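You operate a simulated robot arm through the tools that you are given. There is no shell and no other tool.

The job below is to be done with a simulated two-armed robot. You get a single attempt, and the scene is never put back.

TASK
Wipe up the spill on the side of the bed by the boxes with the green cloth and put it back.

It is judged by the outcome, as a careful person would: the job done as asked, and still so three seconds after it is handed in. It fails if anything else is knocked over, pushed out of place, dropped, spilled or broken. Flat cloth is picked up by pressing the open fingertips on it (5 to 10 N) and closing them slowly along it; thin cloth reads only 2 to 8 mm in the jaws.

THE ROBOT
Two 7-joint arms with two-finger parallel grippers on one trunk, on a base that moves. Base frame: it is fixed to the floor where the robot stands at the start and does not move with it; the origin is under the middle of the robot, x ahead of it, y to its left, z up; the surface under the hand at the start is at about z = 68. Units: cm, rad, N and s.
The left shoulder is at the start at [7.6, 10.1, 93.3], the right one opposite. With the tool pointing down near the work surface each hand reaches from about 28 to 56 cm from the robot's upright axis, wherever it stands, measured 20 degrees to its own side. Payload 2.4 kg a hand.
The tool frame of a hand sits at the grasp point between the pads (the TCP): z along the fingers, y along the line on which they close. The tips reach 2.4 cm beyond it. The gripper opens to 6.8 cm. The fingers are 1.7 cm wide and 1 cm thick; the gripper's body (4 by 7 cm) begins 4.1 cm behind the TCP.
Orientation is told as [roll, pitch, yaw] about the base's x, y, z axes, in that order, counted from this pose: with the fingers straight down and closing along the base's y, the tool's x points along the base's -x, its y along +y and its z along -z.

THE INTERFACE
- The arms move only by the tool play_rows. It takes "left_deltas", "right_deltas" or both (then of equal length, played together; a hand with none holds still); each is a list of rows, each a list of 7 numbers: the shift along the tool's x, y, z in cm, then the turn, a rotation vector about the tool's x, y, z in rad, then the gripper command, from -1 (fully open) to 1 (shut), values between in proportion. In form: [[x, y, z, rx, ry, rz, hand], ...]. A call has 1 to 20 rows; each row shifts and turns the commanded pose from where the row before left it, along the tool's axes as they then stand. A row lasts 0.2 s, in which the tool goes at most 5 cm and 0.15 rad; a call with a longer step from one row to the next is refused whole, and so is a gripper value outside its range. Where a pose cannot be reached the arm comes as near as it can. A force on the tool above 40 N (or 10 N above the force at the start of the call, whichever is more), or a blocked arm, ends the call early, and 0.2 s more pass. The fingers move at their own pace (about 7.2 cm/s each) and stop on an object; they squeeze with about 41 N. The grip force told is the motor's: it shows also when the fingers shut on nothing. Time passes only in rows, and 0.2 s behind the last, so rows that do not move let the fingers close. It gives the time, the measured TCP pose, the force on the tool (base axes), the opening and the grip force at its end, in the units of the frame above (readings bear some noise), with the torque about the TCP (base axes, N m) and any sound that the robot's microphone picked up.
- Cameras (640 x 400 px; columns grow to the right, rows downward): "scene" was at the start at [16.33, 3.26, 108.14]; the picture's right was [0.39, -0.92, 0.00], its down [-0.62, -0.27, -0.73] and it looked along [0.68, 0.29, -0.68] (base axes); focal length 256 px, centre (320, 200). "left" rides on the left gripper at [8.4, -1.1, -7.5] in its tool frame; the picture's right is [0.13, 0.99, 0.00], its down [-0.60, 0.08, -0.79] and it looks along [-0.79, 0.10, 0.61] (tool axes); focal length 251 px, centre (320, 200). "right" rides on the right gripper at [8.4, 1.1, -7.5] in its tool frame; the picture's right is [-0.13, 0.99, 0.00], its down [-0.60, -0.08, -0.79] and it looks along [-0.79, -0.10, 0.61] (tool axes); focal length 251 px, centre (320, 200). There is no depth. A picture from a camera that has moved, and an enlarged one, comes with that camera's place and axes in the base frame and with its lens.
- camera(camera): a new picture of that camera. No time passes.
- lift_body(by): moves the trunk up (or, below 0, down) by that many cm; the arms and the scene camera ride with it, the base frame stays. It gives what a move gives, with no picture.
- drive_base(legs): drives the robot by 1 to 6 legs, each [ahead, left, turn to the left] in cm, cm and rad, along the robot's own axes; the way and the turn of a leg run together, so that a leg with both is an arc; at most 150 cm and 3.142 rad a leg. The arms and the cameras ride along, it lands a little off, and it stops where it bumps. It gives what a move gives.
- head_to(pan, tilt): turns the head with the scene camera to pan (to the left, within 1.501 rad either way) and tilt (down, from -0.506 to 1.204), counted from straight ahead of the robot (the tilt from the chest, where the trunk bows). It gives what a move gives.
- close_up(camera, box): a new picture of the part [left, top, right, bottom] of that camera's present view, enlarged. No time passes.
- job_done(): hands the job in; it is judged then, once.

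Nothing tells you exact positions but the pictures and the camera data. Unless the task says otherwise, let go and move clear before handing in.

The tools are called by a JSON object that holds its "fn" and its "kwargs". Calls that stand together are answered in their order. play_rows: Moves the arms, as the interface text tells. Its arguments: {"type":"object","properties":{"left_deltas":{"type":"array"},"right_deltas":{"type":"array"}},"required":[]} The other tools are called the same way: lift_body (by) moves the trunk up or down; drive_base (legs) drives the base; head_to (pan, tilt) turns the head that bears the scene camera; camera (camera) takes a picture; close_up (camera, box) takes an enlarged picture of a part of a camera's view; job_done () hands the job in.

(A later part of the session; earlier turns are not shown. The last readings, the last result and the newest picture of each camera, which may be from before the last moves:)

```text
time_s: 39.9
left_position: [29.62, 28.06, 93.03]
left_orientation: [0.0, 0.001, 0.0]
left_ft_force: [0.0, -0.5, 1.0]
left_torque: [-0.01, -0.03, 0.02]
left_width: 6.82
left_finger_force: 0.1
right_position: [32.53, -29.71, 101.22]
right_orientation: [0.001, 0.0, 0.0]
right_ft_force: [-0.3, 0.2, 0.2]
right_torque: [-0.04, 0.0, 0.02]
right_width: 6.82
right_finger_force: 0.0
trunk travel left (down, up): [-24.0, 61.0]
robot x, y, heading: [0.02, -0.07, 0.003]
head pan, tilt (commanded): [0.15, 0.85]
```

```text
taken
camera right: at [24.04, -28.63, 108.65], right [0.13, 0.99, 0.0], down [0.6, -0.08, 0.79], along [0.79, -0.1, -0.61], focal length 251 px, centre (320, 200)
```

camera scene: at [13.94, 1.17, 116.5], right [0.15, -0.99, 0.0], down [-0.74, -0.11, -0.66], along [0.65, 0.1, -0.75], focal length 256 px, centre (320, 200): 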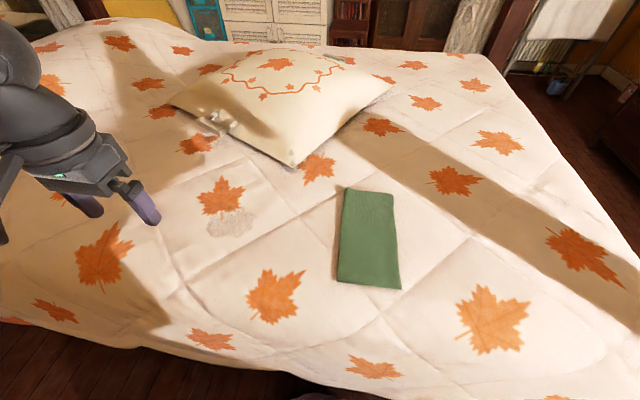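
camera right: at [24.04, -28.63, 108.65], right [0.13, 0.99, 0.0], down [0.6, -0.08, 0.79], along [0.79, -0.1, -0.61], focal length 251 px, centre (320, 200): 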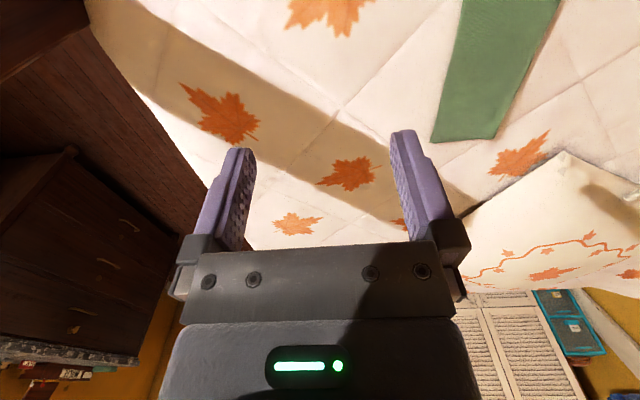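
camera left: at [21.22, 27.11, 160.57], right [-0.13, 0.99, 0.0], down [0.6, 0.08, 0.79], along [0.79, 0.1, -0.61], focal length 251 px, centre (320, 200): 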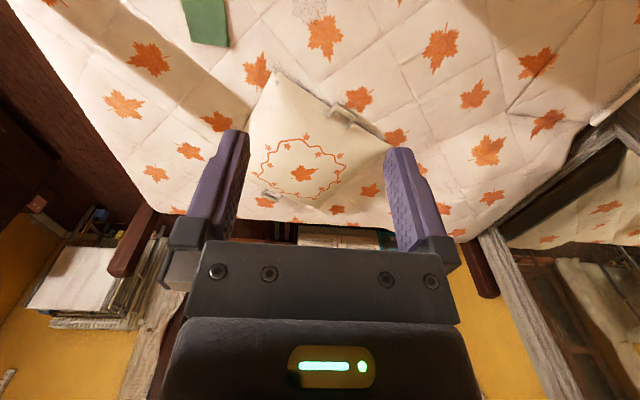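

The cloth's corners work out at about (35.4, 1.0), (35.5, −11.2), (60.6, 1.7) and (60.5, −10.5). I'll look closely at its edges to see whether it is folded.

{"fn": "close_up", "kwargs": {"camera": "scene", "box": [320, 180, 420, 300]}}

{"fn": "close_up", "kwargs": {"camera": "scene", "box": [170, 160, 290, 250]}}

{"fn": "close_up", "kwargs": {"camera": "right", "box": [420, 0, 580, 160]}}

```text
3.33 times, centred on (370, 240) of scene
camera zoom: at [13.94, 1.17, 116.5], right [0.15, -0.99, 0.0], down [-0.74, -0.11, -0.66], along [0.65, 0.1, -0.75], focal length 852 px, centre (153, 67)
```

zoom: 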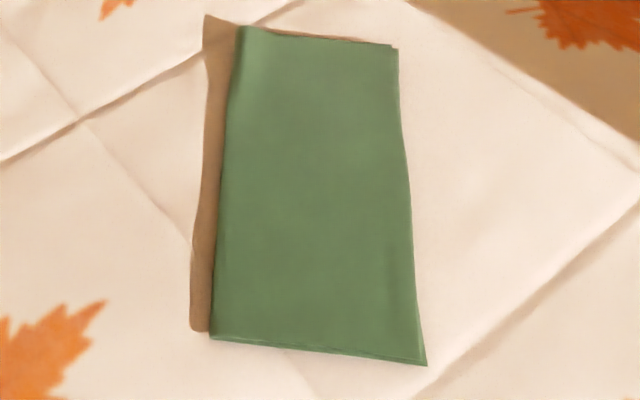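

```text
4.44 times, centred on (230, 205) of scene
camera zoom: at [13.94, 1.17, 116.5], right [0.15, -0.99, 0.0], down [-0.74, -0.11, -0.66], along [0.65, 0.1, -0.75], focal length 1136 px, centre (720, 178)
```

zoom: 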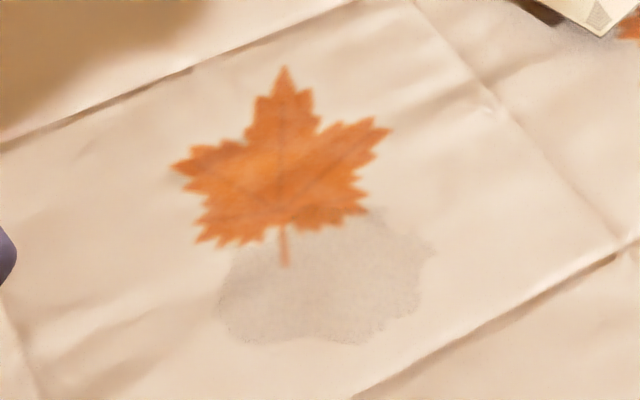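

```text
2.50 times, centred on (500, 80) of right
camera zoom: at [24.04, -28.63, 108.65], right [0.13, 0.99, 0.0], down [0.6, -0.08, 0.79], along [0.79, -0.1, -0.61], focal length 629 px, centre (-130, 500)
```

zoom: 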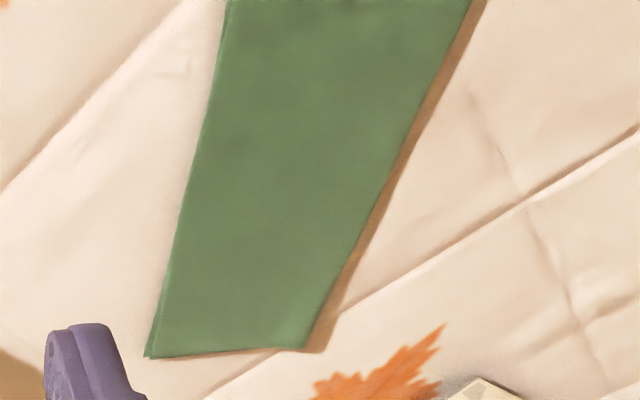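

The cloth is folded in half, with the fold on its left long edge (y≈1) and the open edges on the right. I'll grip it across the fold near its near end, so both layers stay together and it hangs as a strip. First I'll bring the left hand above that point.

{"fn": "play_rows", "kwargs": {"left_deltas": [[0, -2, 0, 0, 0, 0, -0.47], [-1, -4, 0, 0, 0, 0, -0.47], [-1.5, -4, 0.5, 0, 0, 0, -0.47], [-1.5, -4, 1.5, 0, 0, 0, -0.47], [-1.5, -4, 2, 0, 0, 0, -0.47], [-1.5, -4, 2, 0, 0, 0, -0.47], [-1.5, -3.5, 2, 0, 0, 0, -0.47], [-1, -2, 2, 0, 0, 0, -0.47], [-0.4, -0.6, 1, 0, 0, 0, -0.47], [0, 0, 0, 0, 0, 0, -0.47]]}}

{"fn": "camera", "kwargs": {"camera": "left"}}

{"fn": "camera", "kwargs": {"camera": "scene"}}

```text
time_s: 42.1
left_position: [35.75, 8.1, 84.01]
left_orientation: [0.001, 0.0, 0.002]
left_ft_force: [-0.6, 0.1, -0.4]
left_torque: [0.0, -0.01, 0.0]
left_width: 4.98
left_finger_force: 0.1
left hand out of reach, approached as far as the arm can: row 6, 7, 8, 9
right_position: [32.53, -29.64, 101.14]
right_orientation: [0.001, 0.002, 0.0]
right_ft_force: [-0.4, 0.9, -0.1]
right_torque: [0.01, -0.03, -0.02]
right_width: 6.79
right_finger_force: 0.1
trunk travel left (down, up): [-24.0, 61.0]
robot x, y, heading: [-0.09, -0.08, 0.0]
head pan, tilt (commanded): [0.15, 0.85]
```

```text
taken
camera left: at [27.42, 7.04, 91.52], right [-0.13, 0.99, 0.0], down [0.6, 0.08, 0.79], along [0.79, 0.1, -0.61], focal length 251 px, centre (320, 200)
```

left: 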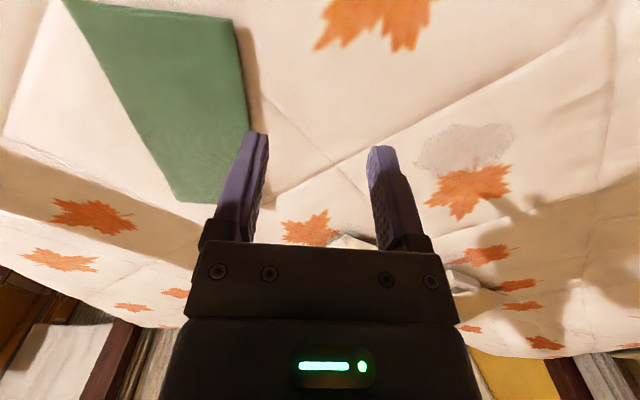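

```text
taken
camera scene: at [13.95, 1.16, 116.5], right [0.15, -0.99, 0.0], down [-0.74, -0.11, -0.66], along [0.65, 0.1, -0.75], focal length 256 px, centre (320, 200)
```

scene: 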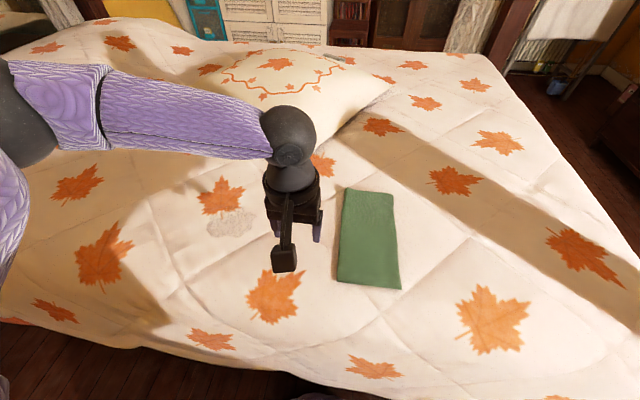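

The left hand can't cross that far over at this height (it stopped at y≈8). I'll tuck the right hand in so its elbow clears the foot post, then shift the base about 12 cm to the right so the cloth's near end falls in the left hand's range.

{"fn": "play_rows", "kwargs": {"left_deltas": [[0, 0, -1, 0, 0, 0, -0.47], [0, 0, -1, 0, 0, 0, -0.47], [0, 0, -1, 0, 0, 0, -0.47], [0, 0, -1, 0, 0, 0, -0.47], [0, 0, -1, 0, 0, 0, -0.47], [0, 0, 0, 0, 0, 0, -0.47]], "right_deltas": [[0, 2, 0, 0, 0, 0, -1], [0, 3, 0, 0, 0, 0, -1], [0, 3, 0, 0, 0, 0, -1], [0, 3, 0, 0, 0, 0, -1], [0, 2, 0, 0, 0, 0, -1], [0, 0, 0, 0, 0, 0, -1]]}}

{"fn": "head_to", "kwargs": {"pan": -0.9, "tilt": 0.6}}

{"fn": "camera", "kwargs": {"camera": "scene"}}

```text
time_s: 43.5
left_position: [35.76, 8.04, 89.02]
left_orientation: [-0.001, 0.0, 0.001]
left_ft_force: [-0.9, 0.0, 0.8]
left_torque: [0.0, 0.0, 0.0]
left_width: 5.0
left_finger_force: 0.0
right_position: [32.56, -16.77, 101.12]
right_orientation: [0.001, 0.0, 0.0]
right_ft_force: [-0.2, -0.4, 0.4]
right_torque: [0.0, 0.0, 0.01]
right_width: 6.82
right_finger_force: 0.2
trunk travel left (down, up): [-24.0, 61.0]
robot x, y, heading: [-0.28, 0.01, -0.006]
head pan, tilt (commanded): [0.15, 0.85]
```

```text
time_s: 44.8
left_position: [35.83, 8.04, 88.99]
left_orientation: [0.0, 0.0, 0.0]
left_ft_force: [0.8, -0.5, -0.2]
left_torque: [-0.01, -0.03, 0.01]
left_width: 5.0
left_finger_force: 0.1
right_position: [32.54, -16.7, 101.2]
right_orientation: [0.002, -0.002, -0.002]
right_ft_force: [0.4, -0.3, 0.2]
right_torque: [0.0, -0.03, 0.01]
right_width: 6.81
right_finger_force: 0.0
trunk travel left (down, up): [-24.0, 61.0]
robot x, y, heading: [0.15, 0.19, -0.001]
head pan, tilt (commanded): [-0.901, 0.6]
```

```text
taken
camera scene: at [11.72, -6.93, 118.58], right [-0.78, -0.62, 0.0], down [-0.35, 0.44, -0.82], along [0.51, -0.65, -0.57], focal length 256 px, centre (320, 200)
```

scene: 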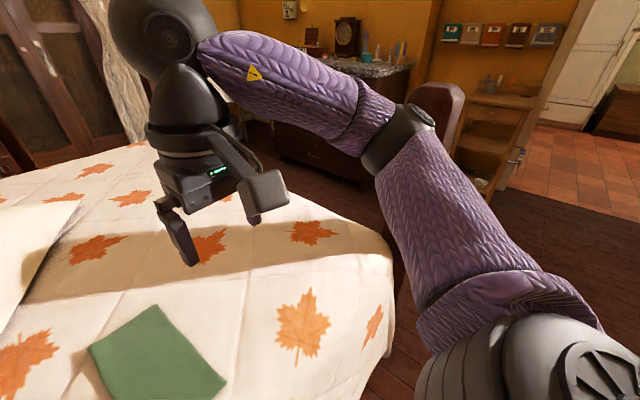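

The right elbow would pass too close to the foot post if I drove right. I'll use the right hand for the cloth instead and drive left, where there is open space. First I'll tuck the left hand away, higher and to the left.

{"fn": "play_rows", "kwargs": {"left_deltas": [[0, 2, -2, 0, 0, 0, -0.47], [1, 3, -3, 0, 0, 0, -0.47], [1, 3, -3, 0, 0, 0, -0.47], [1, 2, -3, 0, 0, 0, -0.47], [0, 0, -1, 0, 0, 0, -0.47], [0, 0, 0, 0, 0, 0, -0.47]]}}

{"fn": "drive_base", "kwargs": {"legs": [[0, 15, 0]]}}

{"fn": "head_to", "kwargs": {"pan": -0.3, "tilt": 0.9}}

{"fn": "camera", "kwargs": {"camera": "scene"}}

{"fn": "camera", "kwargs": {"camera": "right"}}

```text
time_s: 46.2
left_position: [32.8, 18.1, 100.99]
left_orientation: [-0.002, -0.001, -0.001]
left_ft_force: [-0.3, 0.1, 0.3]
left_torque: [0.02, -0.04, 0.02]
left_width: 5.03
left_finger_force: 0.0
right_position: [32.55, -16.77, 101.12]
right_orientation: [0.002, 0.0, 0.0]
right_ft_force: [-0.9, -0.3, -0.5]
right_torque: [-0.01, 0.0, 0.0]
right_width: 6.8
right_finger_force: 0.0
trunk travel left (down, up): [-24.0, 61.0]
robot x, y, heading: [0.18, 0.28, -0.002]
head pan, tilt (commanded): [-0.901, 0.6]
```

```text
time_s: 47.6
left_position: [32.83, 33.12, 100.97]
left_orientation: [0.001, 0.001, 0.002]
left_ft_force: [-0.2, 0.5, 0.2]
left_torque: [0.01, 0.02, 0.01]
left_width: 5.01
left_finger_force: 0.1
right_position: [32.58, -1.62, 101.22]
right_orientation: [0.001, -0.001, 0.002]
right_ft_force: [0.4, -0.2, -0.4]
right_torque: [-0.01, 0.0, 0.01]
right_width: 6.83
right_finger_force: 0.1
trunk travel left (down, up): [-24.0, 61.0]
robot x, y, heading: [-0.08, 14.97, 0.002]
head pan, tilt (commanded): [-0.901, 0.6]
```

```text
time_s: 48.6
left_position: [32.7, 33.08, 100.99]
left_orientation: [0.0, -0.001, 0.002]
left_ft_force: [-0.1, -0.2, -0.8]
left_torque: [-0.04, -0.03, 0.0]
left_width: 5.01
left_finger_force: 0.0
right_position: [32.74, -1.61, 101.12]
right_orientation: [0.002, 0.0, 0.002]
right_ft_force: [-0.5, 0.1, 0.3]
right_torque: [0.02, 0.0, -0.01]
right_width: 6.83
right_finger_force: 0.0
trunk travel left (down, up): [-24.0, 61.0]
robot x, y, heading: [-0.23, 15.28, 0.003]
head pan, tilt (commanded): [-0.3, 0.901]
```

```text
taken
camera scene: at [13.43, 12.8, 116.11], right [-0.3, -0.96, 0.0], down [-0.75, 0.23, -0.62], along [0.59, -0.18, -0.78], focal length 256 px, centre (320, 200)
```

scene: 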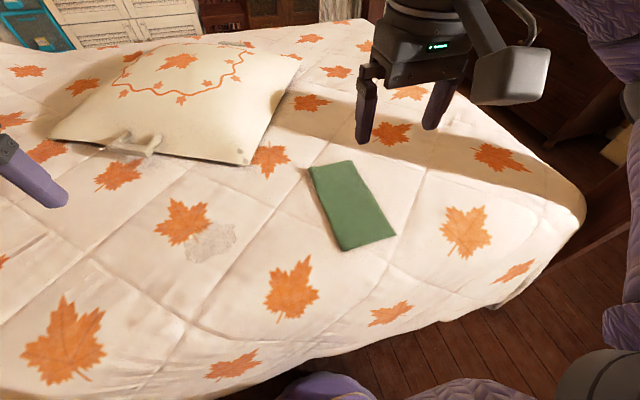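

```text
taken
camera right: at [24.11, -0.55, 108.63], right [0.13, 0.99, 0.0], down [0.6, -0.08, 0.79], along [0.79, -0.1, -0.61], focal length 251 px, centre (320, 200)
```

right: 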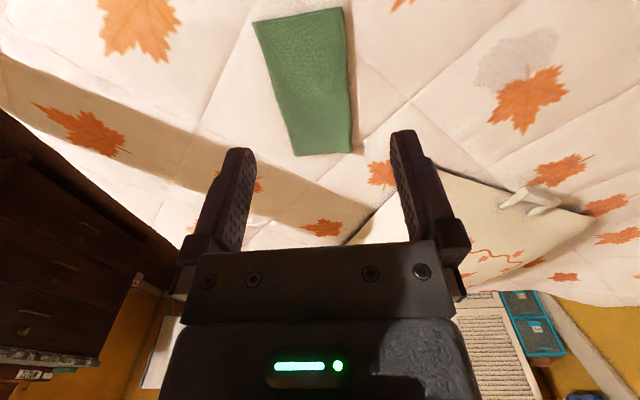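

The base is now at y≈15, and the cloth is right in front of the right hand. I'll bring the right hand above the near end of the fold at about (39.5, 0), with the jaws opened to 5 cm, and check.

{"fn": "play_rows", "kwargs": {"right_deltas": [[-1, 0.3, 1, 0, 0, 0, -0.47], [-1, 0.3, 3, 0, 0, 0, -0.47], [-1, 0.3, 3.5, 0, 0, 0, -0.47], [-1, 0.3, 3.5, 0, 0, 0, -0.47], [-1, 0.2, 3.5, 0, 0, 0, -0.47], [-1, 0.2, 3.5, 0, 0, 0, -0.47], [-0.8, 0, 3, 0, 0, 0, -0.47], [0, 0, 2, 0, 0, 0, -0.47], [0, 0, 0, 0, 0, 0, -0.47]]}}

{"fn": "camera", "kwargs": {"camera": "right"}}

{"fn": "camera", "kwargs": {"camera": "scene"}}

```text
time_s: 50.6
left_position: [32.78, 33.1, 100.97]
left_orientation: [0.001, 0.002, 0.002]
left_ft_force: [0.4, -0.8, 0.1]
left_torque: [0.02, 0.0, -0.01]
left_width: 5.03
left_finger_force: 0.1
right_position: [39.48, 0.01, 78.14]
right_orientation: [0.001, 0.001, 0.002]
right_ft_force: [0.6, 0.7, -0.1]
right_torque: [-0.02, 0.01, 0.01]
right_width: 5.01
right_finger_force: 0.1
trunk travel left (down, up): [-24.0, 61.0]
robot x, y, heading: [-0.06, 14.9, 0.005]
head pan, tilt (commanded): [-0.3, 0.901]
```

```text
taken
camera right: at [30.95, 1.08, 85.57], right [0.13, 0.99, 0.0], down [0.6, -0.08, 0.79], along [0.79, -0.1, -0.61], focal length 251 px, centre (320, 200)
```

right: 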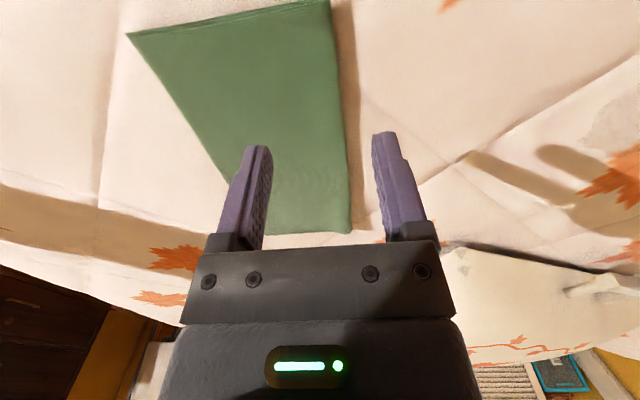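

```text
taken
camera scene: at [13.43, 12.81, 116.11], right [-0.29, -0.96, 0.0], down [-0.75, 0.23, -0.62], along [0.59, -0.18, -0.78], focal length 256 px, centre (320, 200)
```

scene: 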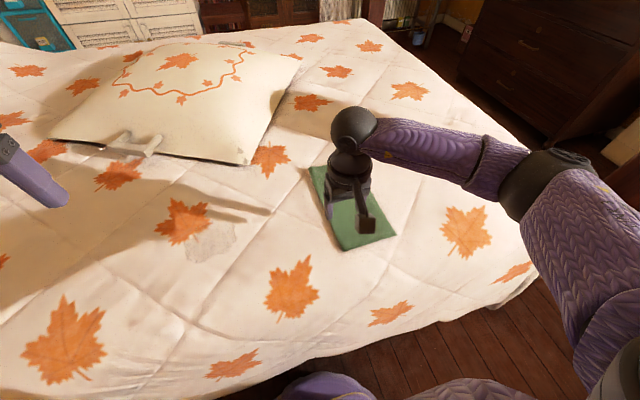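

The left finger sits about 1.3 cm outside the fold and the right finger is over the cloth, as planned. Now I'll descend, slowly near the bed, watching the force.

{"fn": "play_rows", "kwargs": {"right_deltas": [[0, 0, 1.5, 0, 0, 0, -0.47], [0, 0, 2, 0, 0, 0, -0.47], [0, 0, 1.5, 0, 0, 0, -0.47], [0, 0, 1, 0, 0, 0, -0.47], [0, 0, 0.5, 0, 0, 0, -0.47], [0, 0, 0, 0, 0, 0, -0.47]]}}

{"fn": "camera", "kwargs": {"camera": "right"}}

```text
time_s: 52.0
left_position: [32.77, 33.07, 100.98]
left_orientation: [-0.001, 0.001, 0.003]
left_ft_force: [-0.1, 0.3, -0.3]
left_torque: [0.02, -0.02, -0.01]
left_width: 5.02
left_finger_force: 0.1
right_position: [39.36, -0.04, 71.59]
right_orientation: [0.001, -0.001, 0.002]
right_ft_force: [-0.4, 0.3, -0.2]
right_torque: [-0.03, -0.01, 0.06]
right_width: 4.98
right_finger_force: 0.0
trunk travel left (down, up): [-24.0, 61.0]
robot x, y, heading: [-0.0, 15.39, -0.0]
head pan, tilt (commanded): [-0.3, 0.901]
```

```text
taken
camera right: at [30.9, 1.1, 79.09], right [0.13, 0.99, 0.0], down [0.6, -0.08, 0.79], along [0.79, -0.1, -0.61], focal length 251 px, centre (320, 200)
```

right: 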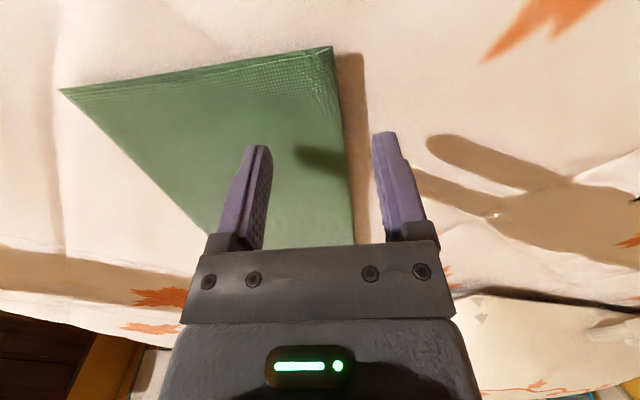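

The tips are just above the cloth with no contact yet. I'll descend in small steps until a few newtons show.

{"fn": "play_rows", "kwargs": {"right_deltas": [[0, 0, 0.25, 0, 0, 0, -0.47], [0, 0, 0.25, 0, 0, 0, -0.47], [0, 0, 0.2, 0, 0, 0, -0.47], [0, 0, 0, 0, 0, 0, -0.47]]}}

```text
time_s: 53.0
left_position: [32.76, 33.17, 100.97]
left_orientation: [0.0, -0.001, 0.002]
left_ft_force: [-0.1, 1.7, -0.1]
left_torque: [0.0, -0.03, 0.01]
left_width: 5.01
left_finger_force: 0.1
right_position: [39.29, 0.11, 70.97]
right_orientation: [-0.001, 0.001, 0.002]
right_ft_force: [-0.4, -0.9, -0.3]
right_torque: [0.02, -0.03, 0.05]
right_width: 5.02
right_finger_force: 0.1
trunk travel left (down, up): [-24.0, 61.0]
robot x, y, heading: [-0.38, 14.94, 0.004]
head pan, tilt (commanded): [-0.3, 0.901]
```

{"fn": "play_rows", "kwargs": {"right_deltas": [[0, 0, 0.2, 0, 0, 0, -0.47], [0, 0, 0.2, 0, 0, 0, -0.47], [0, 0, 0, 0, 0, 0, -0.47]]}}

{"fn": "camera", "kwargs": {"camera": "right"}}

```text
time_s: 53.8
left_position: [32.84, 33.07, 100.97]
left_orientation: [-0.001, -0.002, 0.001]
left_ft_force: [0.2, -0.6, 0.5]
left_torque: [0.01, 0.04, 0.0]
left_width: 5.0
left_finger_force: 0.1
right_position: [39.38, 0.11, 70.59]
right_orientation: [0.002, 0.0, 0.002]
right_ft_force: [0.0, 0.7, 5.0]
right_torque: [-0.19, 0.03, -0.02]
right_width: 5.0
right_finger_force: 0.3
trunk travel left (down, up): [-24.0, 61.0]
robot x, y, heading: [-0.47, 14.94, 0.003]
head pan, tilt (commanded): [-0.3, 0.901]
```

```text
taken
camera right: at [30.9, 1.12, 78.05], right [0.13, 0.99, 0.0], down [0.6, -0.08, 0.79], along [0.79, -0.1, -0.61], focal length 251 px, centre (320, 200)
```

right: 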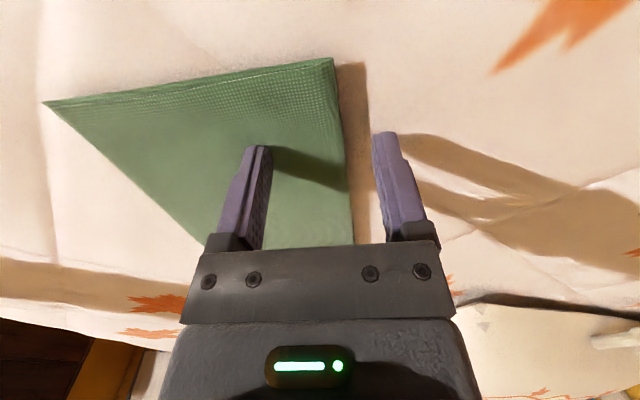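

Contact: 5 N, and the torque shows it is under the right finger on the cloth, with the left finger just off the bed outside the fold. I'll press slightly more and close slowly.

{"fn": "play_rows", "kwargs": {"right_deltas": [[0, 0, 0.1, 0, 0, 0, -0.47], [0, 0, 0.05, 0, 0, 0, -0.4], [0, 0, 0, 0, 0, 0, -0.3], [0, 0, 0, 0, 0, 0, -0.2], [0, 0, 0, 0, 0, 0, -0.1], [0, 0, 0, 0, 0, 0, 0], [0, 0, 0, 0, 0, 0, 0.1], [0, 0, 0, 0, 0, 0, 0.2]]}}

{"fn": "camera", "kwargs": {"camera": "right"}}

{"fn": "close_up", "kwargs": {"camera": "scene", "box": [280, 130, 440, 270]}}

```text
time_s: 55.3
left_position: [32.61, 32.95, 101.08]
left_orientation: [-0.001, 0.001, -0.001]
left_ft_force: [0.7, 0.0, 0.1]
left_torque: [0.03, 0.02, 0.01]
left_width: 4.99
left_finger_force: 0.1
right_position: [39.48, -0.3, 70.54]
right_orientation: [-0.002, -0.005, -0.001]
right_ft_force: [-1.9, -6.6, 18.6]
right_torque: [-0.6, 0.06, -0.03]
right_width: 3.59
right_finger_force: 3.2
trunk travel left (down, up): [-24.0, 61.0]
robot x, y, heading: [0.12, 15.28, -0.002]
head pan, tilt (commanded): [-0.3, 0.901]
stopped in row 7 (right hand): the force on the tool passed its limit at 42 N (the readings are from after the stop); the commanded pose is now the measured one
```

```text
taken
camera right: at [30.91, 0.91, 77.98], right [0.13, 0.99, 0.0], down [0.6, -0.08, 0.8], along [0.79, -0.11, -0.6], focal length 251 px, centre (320, 200)
```

right: 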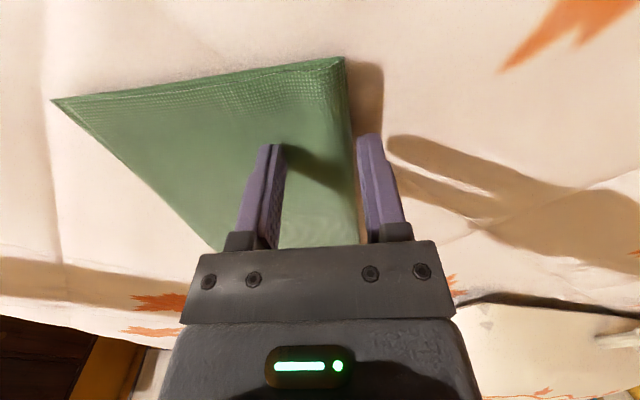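

```text
2.86 times, centred on (360, 200) of scene
camera zoom: at [13.3, 12.77, 116.1], right [-0.3, -0.96, 0.0], down [-0.75, 0.23, -0.62], along [0.59, -0.18, -0.78], focal length 730 px, centre (206, 200)
```

zoom: 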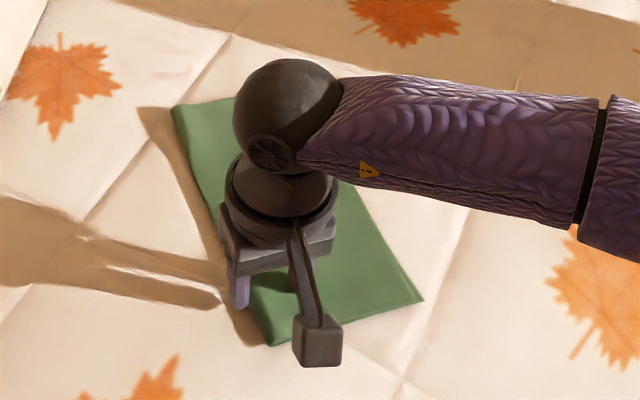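

The force rose too high while closing because the right finger was pressing about 19 N. I'll ease up a little and continue closing in smaller steps.

{"fn": "play_rows", "kwargs": {"right_deltas": [[0, 0, -0.15, 0, 0, 0, -0.06], [0, 0, 0, 0, 0, 0, -0.06]]}}

```text
time_s: 55.9
left_position: [32.77, 33.08, 100.86]
left_orientation: [0.0, 0.001, 0.001]
left_ft_force: [-0.2, -0.6, -0.7]
left_torque: [-0.01, 0.02, 0.0]
left_width: 4.98
left_finger_force: 0.1
right_position: [39.48, -0.17, 70.61]
right_orientation: [-0.001, -0.003, 0.0]
right_ft_force: [-0.2, -2.7, 6.2]
right_torque: [-0.19, -0.04, -0.01]
right_width: 3.77
right_finger_force: 1.1
trunk travel left (down, up): [-24.0, 61.0]
robot x, y, heading: [-0.26, 15.39, 0.004]
head pan, tilt (commanded): [-0.3, 0.901]
```

{"fn": "play_rows", "kwargs": {"right_deltas": [[0, 0, 0, 0, 0, 0, 0.0], [0, 0, 0, 0, 0, 0, 0.08], [0, 0, 0, 0, 0, 0, 0.16], [0, 0, 0, 0, 0, 0, 0.16]]}}

{"fn": "camera", "kwargs": {"camera": "right"}}

```text
time_s: 56.9
left_position: [32.76, 33.05, 100.95]
left_orientation: [-0.001, -0.001, 0.002]
left_ft_force: [-0.5, 0.5, -0.4]
left_torque: [0.0, -0.03, 0.0]
left_width: 4.98
left_finger_force: 0.0
right_position: [39.34, 0.02, 70.61]
right_orientation: [0.0, -0.002, 0.001]
right_ft_force: [-0.3, 1.4, 3.3]
right_torque: [-0.01, -0.02, 0.01]
right_width: 2.75
right_finger_force: 0.1
trunk travel left (down, up): [-24.0, 61.0]
robot x, y, heading: [0.39, 15.09, -0.003]
head pan, tilt (commanded): [-0.3, 0.901]
```

```text
taken
camera right: at [30.94, 1.02, 78.05], right [0.13, 0.99, 0.0], down [0.6, -0.08, 0.79], along [0.79, -0.1, -0.61], focal length 251 px, centre (320, 200)
```

right: 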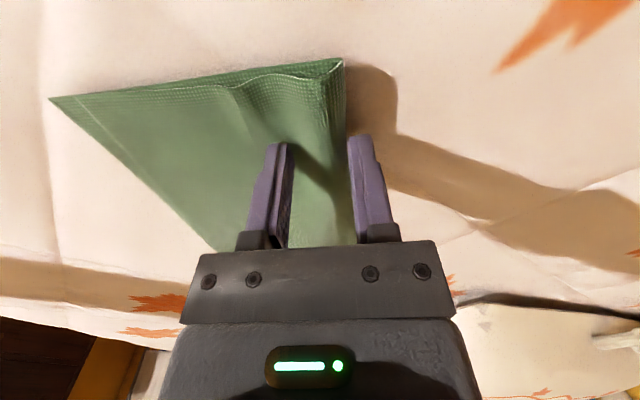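

The fold is bulging up nicely between the fingers. I'll keep closing slowly.

{"fn": "play_rows", "kwargs": {"right_deltas": [[0, 0, 0, 0, 0, 0, 0.24], [0, 0, 0, 0, 0, 0, 0.32], [0, 0, 0, 0, 0, 0, 0.4], [0, 0, 0, 0, 0, 0, 0.48], [0, 0, 0, 0, 0, 0, 0.56], [0, 0, 0, 0, 0, 0, 0.56]]}}

{"fn": "camera", "kwargs": {"camera": "right"}}

```text
time_s: 58.3
left_position: [32.83, 33.1, 100.96]
left_orientation: [0.0, 0.0, 0.002]
left_ft_force: [0.0, -0.7, -0.3]
left_torque: [0.0, -0.02, 0.01]
left_width: 4.98
left_finger_force: 0.1
right_position: [39.44, -0.17, 70.58]
right_orientation: [-0.001, -0.003, 0.001]
right_ft_force: [-0.5, 1.2, 1.4]
right_torque: [-0.01, 0.04, 0.02]
right_width: 1.46
right_finger_force: 0.0
trunk travel left (down, up): [-24.0, 61.0]
robot x, y, heading: [-0.19, 15.04, 0.002]
head pan, tilt (commanded): [-0.3, 0.901]
```

```text
taken
camera right: at [30.95, 1.0, 78.05], right [0.13, 0.99, 0.0], down [0.6, -0.08, 0.79], along [0.79, -0.1, -0.61], focal length 251 px, centre (320, 200)
```

right: 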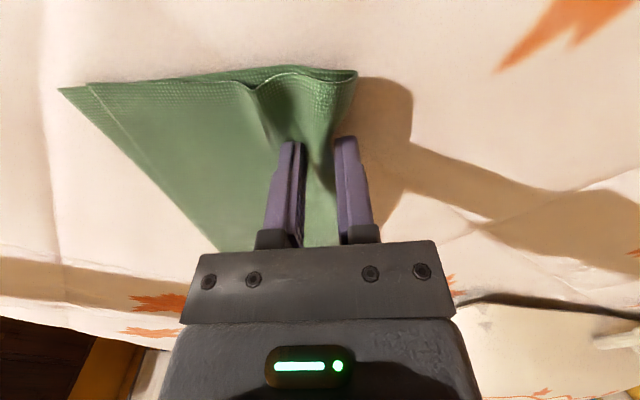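

{"fn": "play_rows", "kwargs": {"right_deltas": [[0, 0, 0, 0, 0, 0, 0.66], [0, 0, 0, 0, 0, 0, 0.76], [0, 0, 0, 0, 0, 0, 0.86], [0, 0, 0, 0, 0, 0, 1.0], [0, 0, 0, 0, 0, 0, 1.0], [0, 0, 0, 0, 0, 0, 1.0]]}}

{"fn": "camera", "kwargs": {"camera": "right"}}

{"fn": "close_up", "kwargs": {"camera": "scene", "box": [280, 130, 440, 270]}}

```text
time_s: 59.7
left_position: [32.89, 33.09, 101.0]
left_orientation: [0.001, 0.0, 0.002]
left_ft_force: [-0.1, -0.2, 0.0]
left_torque: [0.0, 0.02, -0.02]
left_width: 5.0
left_finger_force: 0.0
right_position: [39.52, -0.01, 70.69]
right_orientation: [-0.003, -0.001, 0.001]
right_ft_force: [-0.4, -1.4, 1.9]
right_torque: [-0.07, 0.01, 0.0]
right_width: 0.65
right_finger_force: 28.6
trunk travel left (down, up): [-24.0, 61.0]
robot x, y, heading: [-0.3, 14.6, -0.003]
head pan, tilt (commanded): [-0.3, 0.901]
```

```text
taken
camera right: at [30.95, 0.98, 78.05], right [0.13, 0.99, 0.0], down [0.6, -0.08, 0.79], along [0.79, -0.1, -0.61], focal length 251 px, centre (320, 200)
```

right: 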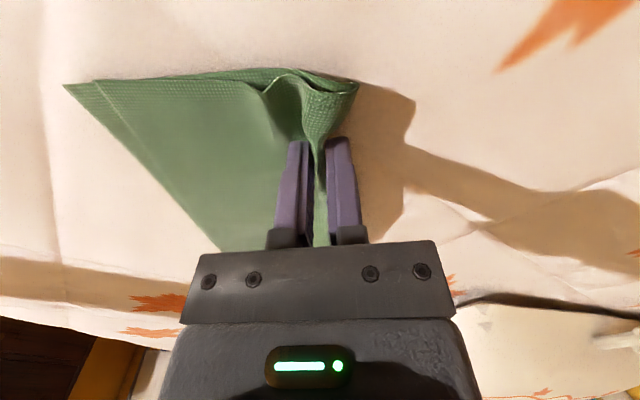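

```text
2.86 times, centred on (360, 200) of scene
camera zoom: at [13.42, 12.78, 116.11], right [-0.29, -0.96, 0.0], down [-0.75, 0.23, -0.62], along [0.59, -0.18, -0.78], focal length 730 px, centre (206, 200)
```

zoom: 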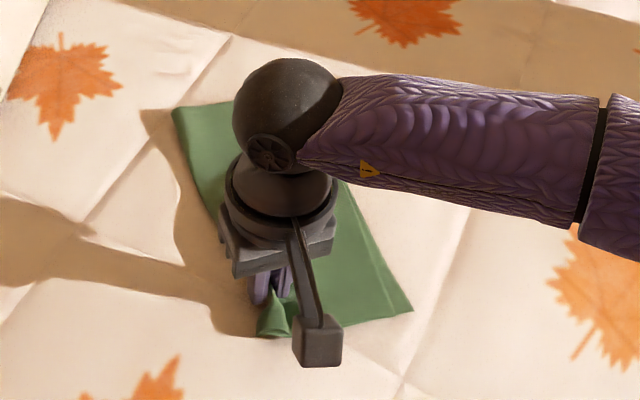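

The jaws hold 6.5 mm of cloth at about 29 N, with both layers at the fold. I'll lift a few centimetres and check.

{"fn": "play_rows", "kwargs": {"right_deltas": [[0, 0, -0.5, 0, 0, 0, 1.0], [0, 0, -1, 0, 0, 0, 1.0], [0, 0, -1.5, 0, 0, 0, 1.0], [0, 0, -1.5, 0, 0, 0, 1.0], [0, 0, -1.5, 0, 0, 0, 1.0], [0, 0, 0, 0, 0, 0, 1.0]]}}

{"fn": "camera", "kwargs": {"camera": "right"}}

{"fn": "close_up", "kwargs": {"camera": "scene", "box": [280, 110, 440, 270]}}

```text
time_s: 61.1
left_position: [32.89, 32.99, 100.92]
left_orientation: [0.001, 0.0, 0.001]
left_ft_force: [0.5, 0.1, 0.4]
left_torque: [-0.03, -0.02, 0.03]
left_width: 5.0
left_finger_force: 0.2
right_position: [39.45, -0.11, 76.58]
right_orientation: [-0.001, -0.001, -0.001]
right_ft_force: [0.7, 0.0, 0.4]
right_torque: [0.01, -0.02, 0.03]
right_width: 0.28
right_finger_force: 26.7
trunk travel left (down, up): [-24.0, 61.0]
robot x, y, heading: [-0.14, 15.13, 0.001]
head pan, tilt (commanded): [-0.3, 0.901]
```

```text
taken
camera right: at [30.96, 1.02, 84.09], right [0.13, 0.99, 0.0], down [0.6, -0.08, 0.79], along [0.79, -0.1, -0.61], focal length 251 px, centre (320, 200)
```

right: 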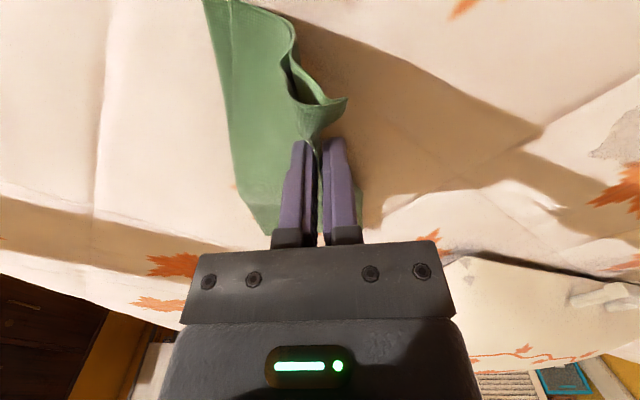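

```text
2.50 times, centred on (360, 190) of scene
camera zoom: at [13.44, 12.79, 116.11], right [-0.29, -0.96, 0.0], down [-0.75, 0.23, -0.62], along [0.59, -0.18, -0.78], focal length 639 px, centre (220, 225)
```

zoom: 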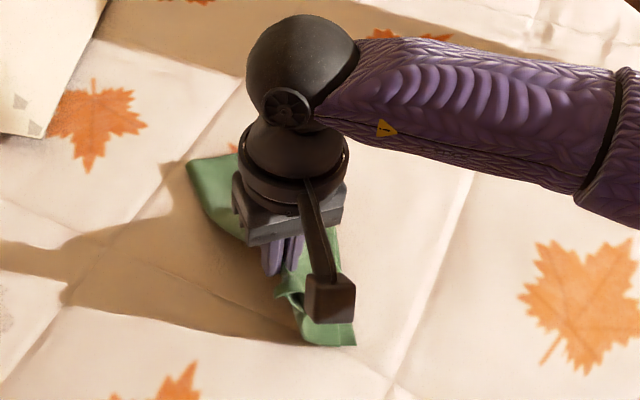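

The cloth is held. I'll lift it clear of the bed (about 20 cm more) and look at how it hangs.

{"fn": "play_rows", "kwargs": {"right_deltas": [[0, 0, -1, 0, 0, 0, 1.0], [0, 0, -2, 0, 0, 0, 1.0], [0, 0, -2, 0, 0, 0, 1.0], [0, 0, -2, 0, 0, 0, 1.0], [0, 0, -2, 0, 0, 0, 1.0], [0, 0, -2, 0, 0, 0, 1.0], [0, 0, -2, 0, 0, 0, 1.0], [0, 0, -2, 0, 0, 0, 1.0], [0, 0, -2, 0, 0, 0, 1.0], [0, 0, -2, 0, 0, 0, 1.0], [0, 0, -1.5, 0, 0, 0, 1.0], [0, 0, 0, 0, 0, 0, 1.0], [0, 0, 0, 0, 0, 0, 1.0]]}}

{"fn": "camera", "kwargs": {"camera": "right"}}

{"fn": "camera", "kwargs": {"camera": "scene"}}

{"fn": "camera", "kwargs": {"camera": "left"}}

```text
time_s: 63.9
left_position: [32.72, 33.14, 100.98]
left_orientation: [0.001, -0.001, 0.001]
left_ft_force: [0.1, -0.3, -0.9]
left_torque: [-0.02, -0.01, 0.0]
left_width: 4.99
left_finger_force: 0.0
right_position: [39.41, -0.05, 97.07]
right_orientation: [-0.002, -0.002, -0.001]
right_ft_force: [0.2, -0.7, -0.3]
right_torque: [-0.04, 0.04, -0.01]
right_width: 0.3
right_finger_force: 26.8
trunk travel left (down, up): [-24.0, 61.0]
robot x, y, heading: [0.13, 14.9, 0.001]
head pan, tilt (commanded): [-0.3, 0.901]
```

```text
taken
camera right: at [30.92, 1.03, 104.53], right [0.13, 0.99, 0.0], down [0.6, -0.08, 0.79], along [0.79, -0.1, -0.61], focal length 251 px, centre (320, 200)
```

right: 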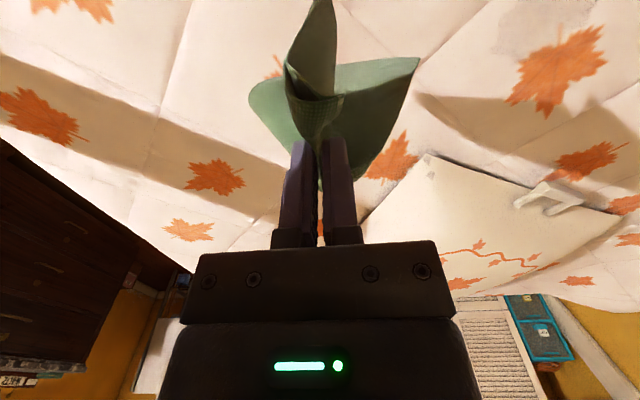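

```text
taken
camera scene: at [13.44, 12.79, 116.11], right [-0.29, -0.96, 0.0], down [-0.75, 0.23, -0.62], along [0.59, -0.18, -0.78], focal length 256 px, centre (320, 200)
```

scene: 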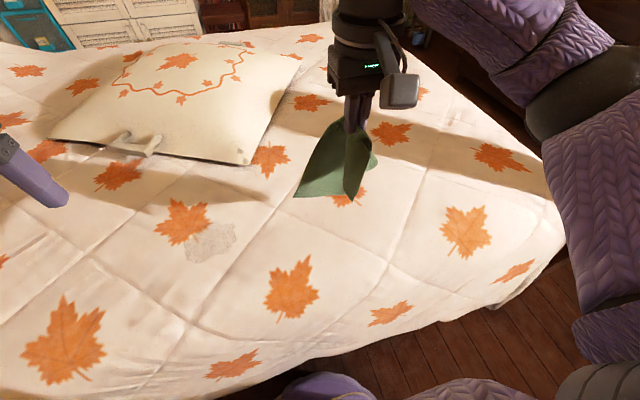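

```text
taken
camera left: at [24.44, 32.05, 108.56], right [-0.13, 0.99, 0.0], down [0.6, 0.08, 0.79], along [0.79, 0.1, -0.61], focal length 251 px, centre (320, 200)
```

left: 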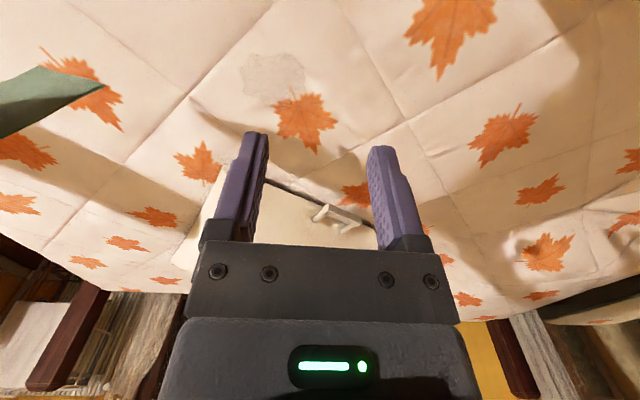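

The cloth is off the bed. I'll zoom in to see how it hangs.

{"fn": "close_up", "kwargs": {"camera": "scene", "box": [280, 60, 420, 220]}}

{"fn": "close_up", "kwargs": {"camera": "right", "box": [220, 0, 440, 240]}}

```text
2.50 times, centred on (350, 140) of scene
camera zoom: at [13.44, 12.79, 116.11], right [-0.29, -0.96, 0.0], down [-0.75, 0.23, -0.62], along [0.59, -0.18, -0.78], focal length 639 px, centre (245, 350)
```

zoom: 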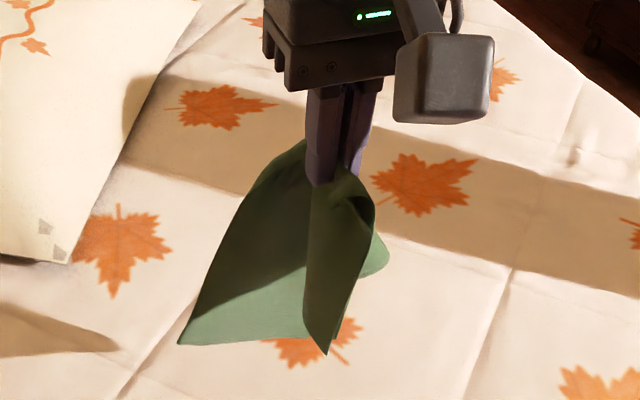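

```text
1.67 times, centred on (330, 120) of right
camera zoom: at [30.92, 1.03, 104.53], right [0.13, 0.99, 0.0], down [0.6, -0.08, 0.79], along [0.79, -0.1, -0.61], focal length 419 px, centre (303, 333)
```

zoom: 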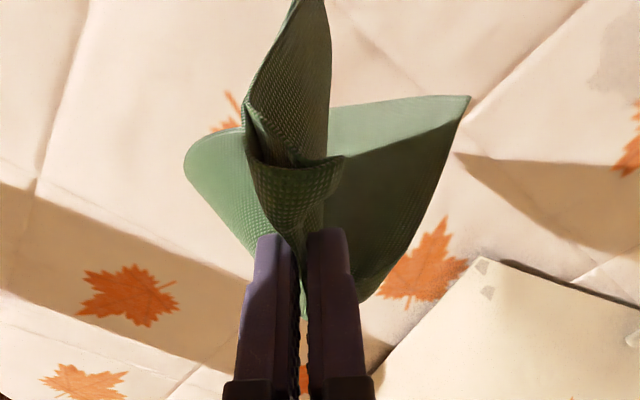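

The cloth hangs from near the middle of its near edge, about 7 cm clear of the bed. Next I'll drive left about 29 cm so that the right hand comes over the spill.

{"fn": "head_to", "kwargs": {"pan": 1.2, "tilt": 0.6}}

{"fn": "camera", "kwargs": {"camera": "scene"}}

```text
time_s: 65.5
left_position: [32.81, 33.06, 100.97]
left_orientation: [-0.002, -0.001, 0.002]
left_ft_force: [-0.9, -1.2, 0.1]
left_torque: [-0.01, 0.0, -0.04]
left_width: 4.98
left_finger_force: 0.1
right_position: [39.27, -0.19, 97.1]
right_orientation: [-0.001, -0.001, 0.0]
right_ft_force: [-0.6, 0.2, -0.4]
right_torque: [0.04, 0.0, 0.0]
right_width: 0.29
right_finger_force: 26.9
trunk travel left (down, up): [-24.0, 61.0]
robot x, y, heading: [-0.31, 14.71, -0.003]
head pan, tilt (commanded): [1.201, 0.6]
```

```text
taken
camera scene: at [9.42, 23.26, 118.58], right [0.93, -0.36, 0.0], down [-0.2, -0.53, -0.82], along [0.3, 0.77, -0.57], focal length 256 px, centre (320, 200)
```

scene: 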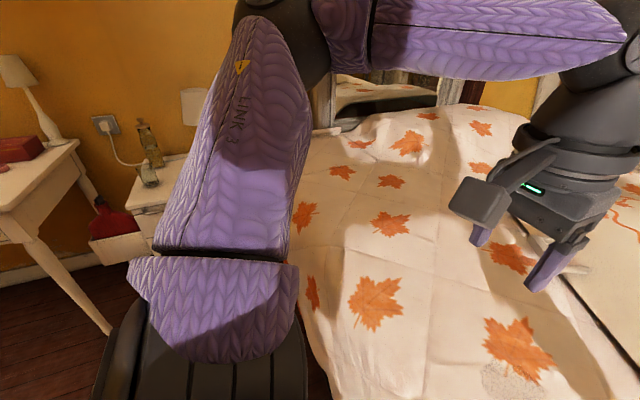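

The left side is clear (the nightstand is beyond y≈120). Driving left now.

{"fn": "drive_base", "kwargs": {"legs": [[0, 29, 0]]}}

{"fn": "head_to", "kwargs": {"pan": -0.3, "tilt": 0.9}}

{"fn": "camera", "kwargs": {"camera": "scene"}}

{"fn": "camera", "kwargs": {"camera": "right"}}

{"fn": "camera", "kwargs": {"camera": "left"}}

```text
time_s: 67.5
left_position: [32.89, 62.12, 100.96]
left_orientation: [-0.001, -0.001, 0.002]
left_ft_force: [0.5, 0.1, 0.2]
left_torque: [-0.03, -0.03, -0.02]
left_width: 5.03
left_finger_force: 0.0
right_position: [39.47, 28.91, 96.99]
right_orientation: [-0.001, 0.0, 0.0]
right_ft_force: [-0.4, 0.5, -0.4]
right_torque: [0.0, 0.0, 0.01]
right_width: 0.24
right_finger_force: 27.0
trunk travel left (down, up): [-24.0, 61.0]
robot x, y, heading: [-0.05, 43.99, 0.009]
head pan, tilt (commanded): [1.201, 0.6]
```

```text
time_s: 69.1
left_position: [32.74, 62.14, 101.01]
left_orientation: [-0.001, 0.0, 0.001]
left_ft_force: [0.3, -1.0, 0.4]
left_torque: [-0.01, -0.01, 0.0]
left_width: 5.0
left_finger_force: 0.0
right_position: [39.41, 28.95, 97.1]
right_orientation: [-0.002, -0.001, 0.001]
right_ft_force: [1.4, -0.1, -0.3]
right_torque: [0.02, -0.03, 0.03]
right_width: 0.31
right_finger_force: 27.1
trunk travel left (down, up): [-24.0, 61.0]
robot x, y, heading: [-0.1, 43.95, 0.002]
head pan, tilt (commanded): [-0.3, 0.901]
```

```text
taken
camera scene: at [13.41, 41.81, 116.11], right [-0.29, -0.96, 0.0], down [-0.75, 0.23, -0.62], along [0.59, -0.18, -0.78], focal length 256 px, centre (320, 200)
```

scene: 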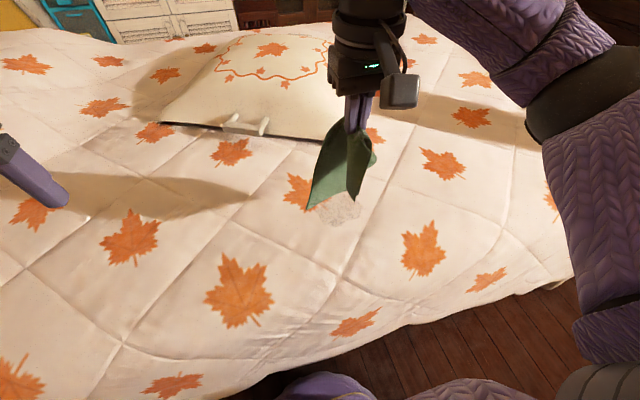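

```text
taken
camera right: at [30.9, 30.06, 104.52], right [0.13, 0.99, 0.0], down [0.6, -0.08, 0.79], along [0.79, -0.1, -0.61], focal length 251 px, centre (320, 200)
```

right: 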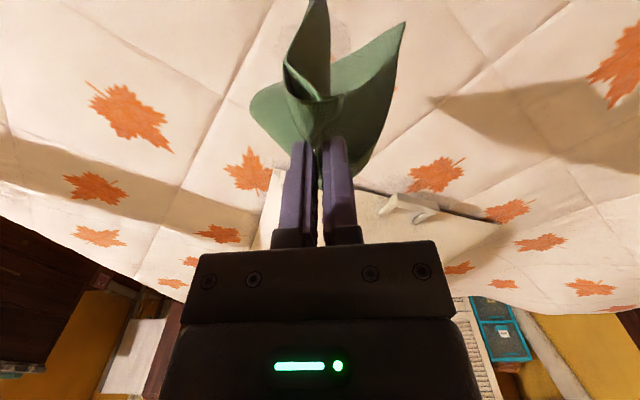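

```text
taken
camera left: at [24.39, 61.07, 108.56], right [-0.13, 0.99, 0.0], down [0.6, 0.08, 0.79], along [0.79, 0.1, -0.61], focal length 251 px, centre (320, 200)
```

left: 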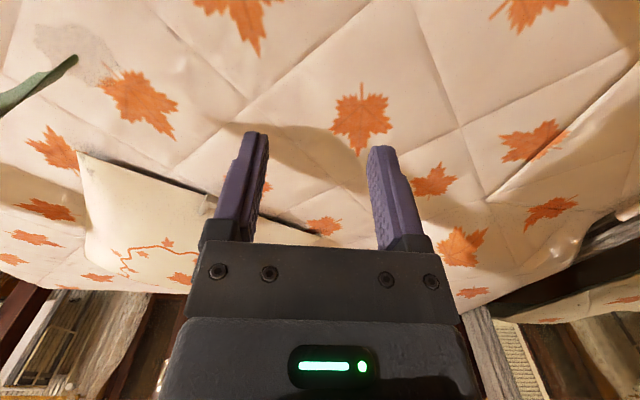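

The cloth hangs right beside the spill, which I confirm at about (46, 27). I'll move over its centre and lower the cloth onto it.

{"fn": "play_rows", "kwargs": {"right_deltas": [[-1.5, -0.5, 0, 0, 0, 0, 1.0], [-2, -0.5, 0, 0, 0, 0, 1.0], [-2, -0.5, 1, 0, 0, 0, 1.0], [-1.1, -0.5, 2, 0, 0, 0, 1.0], [0, 0, 2, 0, 0, 0, 1.0], [0, 0, 2.5, 0, 0, 0, 1.0], [0, 0, 2.5, 0, 0, 0, 1.0], [0, 0, 2.5, 0, 0, 0, 1.0], [0, 0, 2.5, 0, 0, 0, 1.0], [0, 0, 2, 0, 0, 0, 1.0], [0, 0, 0, 0, 0, 0, 1.0]]}}

{"fn": "camera", "kwargs": {"camera": "right"}}

{"fn": "camera", "kwargs": {"camera": "scene"}}

```text
time_s: 71.5
left_position: [32.83, 62.07, 100.97]
left_orientation: [0.0, 0.0, 0.002]
left_ft_force: [0.0, 0.0, -0.4]
left_torque: [0.01, -0.02, -0.04]
left_width: 4.99
left_finger_force: 0.0
right_position: [45.95, 26.97, 80.16]
right_orientation: [-0.002, -0.003, -0.001]
right_ft_force: [-0.1, 0.2, 0.3]
right_torque: [0.03, -0.01, 0.01]
right_width: 0.29
right_finger_force: 26.5
trunk travel left (down, up): [-24.0, 61.0]
robot x, y, heading: [-0.1, 44.07, -0.002]
head pan, tilt (commanded): [-0.3, 0.901]
```

```text
taken
camera right: at [37.51, 28.04, 87.59], right [0.13, 0.99, 0.0], down [0.6, -0.08, 0.79], along [0.79, -0.1, -0.61], focal length 251 px, centre (320, 200)
```

right: 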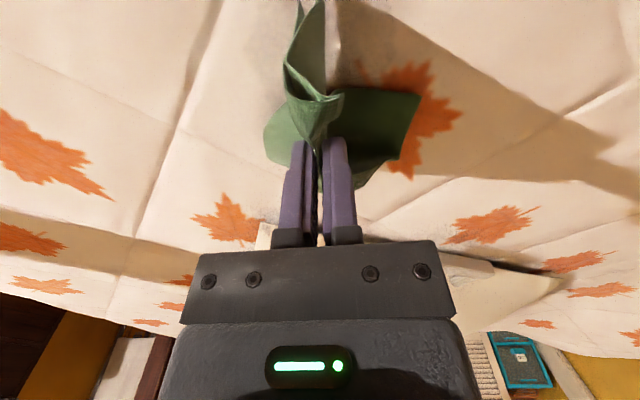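

```text
taken
camera scene: at [13.41, 41.8, 116.11], right [-0.29, -0.96, 0.0], down [-0.75, 0.23, -0.62], along [0.59, -0.18, -0.78], focal length 256 px, centre (320, 200)
```

scene: 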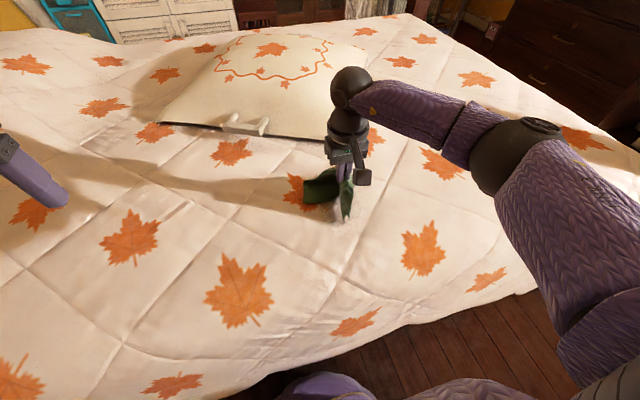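

{"fn": "play_rows", "kwargs": {"right_deltas": [[0, 0, 2, 0, 0, 0, 1.0], [0, 0, 2, 0, 0, 0, 1.0], [0, 0, 2, 0, 0, 0, 1.0], [0, 0, 1, 0, 0, 0, 1.0], [0, 0, 0.5, 0, 0, 0, 1.0], [0, 0, 0, 0, 0, 0, 1.0]]}}

{"fn": "camera", "kwargs": {"camera": "right"}}

{"fn": "close_up", "kwargs": {"camera": "scene", "box": [260, 120, 420, 260]}}

```text
time_s: 72.9
left_position: [32.78, 62.12, 100.96]
left_orientation: [-0.001, 0.0, 0.001]
left_ft_force: [-0.5, 0.3, 1.4]
left_torque: [0.02, 0.03, -0.01]
left_width: 5.02
left_finger_force: 0.0
right_position: [45.91, 27.04, 72.51]
right_orientation: [-0.001, -0.002, 0.0]
right_ft_force: [0.9, 0.3, 0.5]
right_torque: [0.02, -0.03, 0.0]
right_width: 0.27
right_finger_force: 27.1
trunk travel left (down, up): [-24.0, 61.0]
robot x, y, heading: [-0.23, 43.98, -0.002]
head pan, tilt (commanded): [-0.3, 0.901]
```

```text
taken
camera right: at [37.5, 28.03, 80.03], right [0.13, 0.99, 0.0], down [0.6, -0.08, 0.79], along [0.79, -0.1, -0.61], focal length 251 px, centre (320, 200)
```

right: 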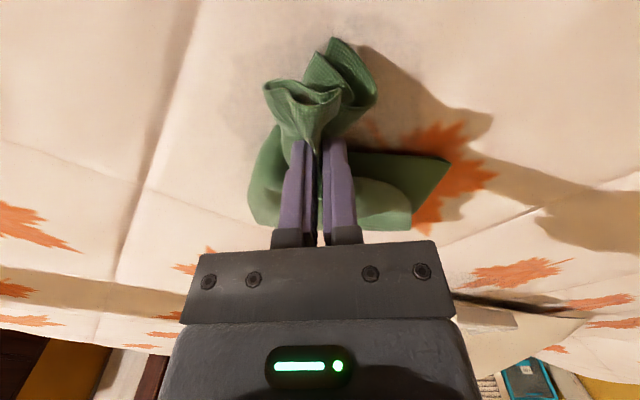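

```text
2.86 times, centred on (340, 190) of scene
camera zoom: at [13.4, 41.81, 116.11], right [-0.29, -0.96, 0.0], down [-0.75, 0.23, -0.62], along [0.59, -0.18, -0.78], focal length 730 px, centre (263, 229)
```

zoom: 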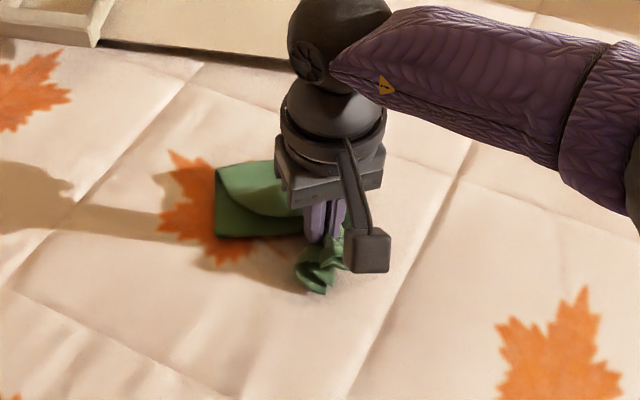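

{"fn": "play_rows", "kwargs": {"right_deltas": [[0, 0, 0.4, 0, 0, 0, 1.0], [0, 0, 0.3, 0, 0, 0, 1.0], [0, 0, 0.3, 0, 0, 0, 1.0], [0, 0, 0.2, 0, 0, 0, 1.0], [0, 0, 0, 0, 0, 0, 1.0]]}}

```text
time_s: 74.1
left_position: [32.76, 62.05, 101.0]
left_orientation: [0.001, 0.0, 0.001]
left_ft_force: [-0.4, -0.5, 0.9]
left_torque: [0.0, 0.0, 0.04]
left_width: 5.01
left_finger_force: 0.1
right_position: [46.13, 26.92, 71.41]
right_orientation: [-0.002, -0.002, -0.001]
right_ft_force: [0.6, 0.5, 1.0]
right_torque: [-0.02, 0.03, -0.04]
right_width: 0.3
right_finger_force: 26.5
trunk travel left (down, up): [-24.0, 61.0]
robot x, y, heading: [-0.51, 44.19, -0.0]
head pan, tilt (commanded): [-0.3, 0.901]
```

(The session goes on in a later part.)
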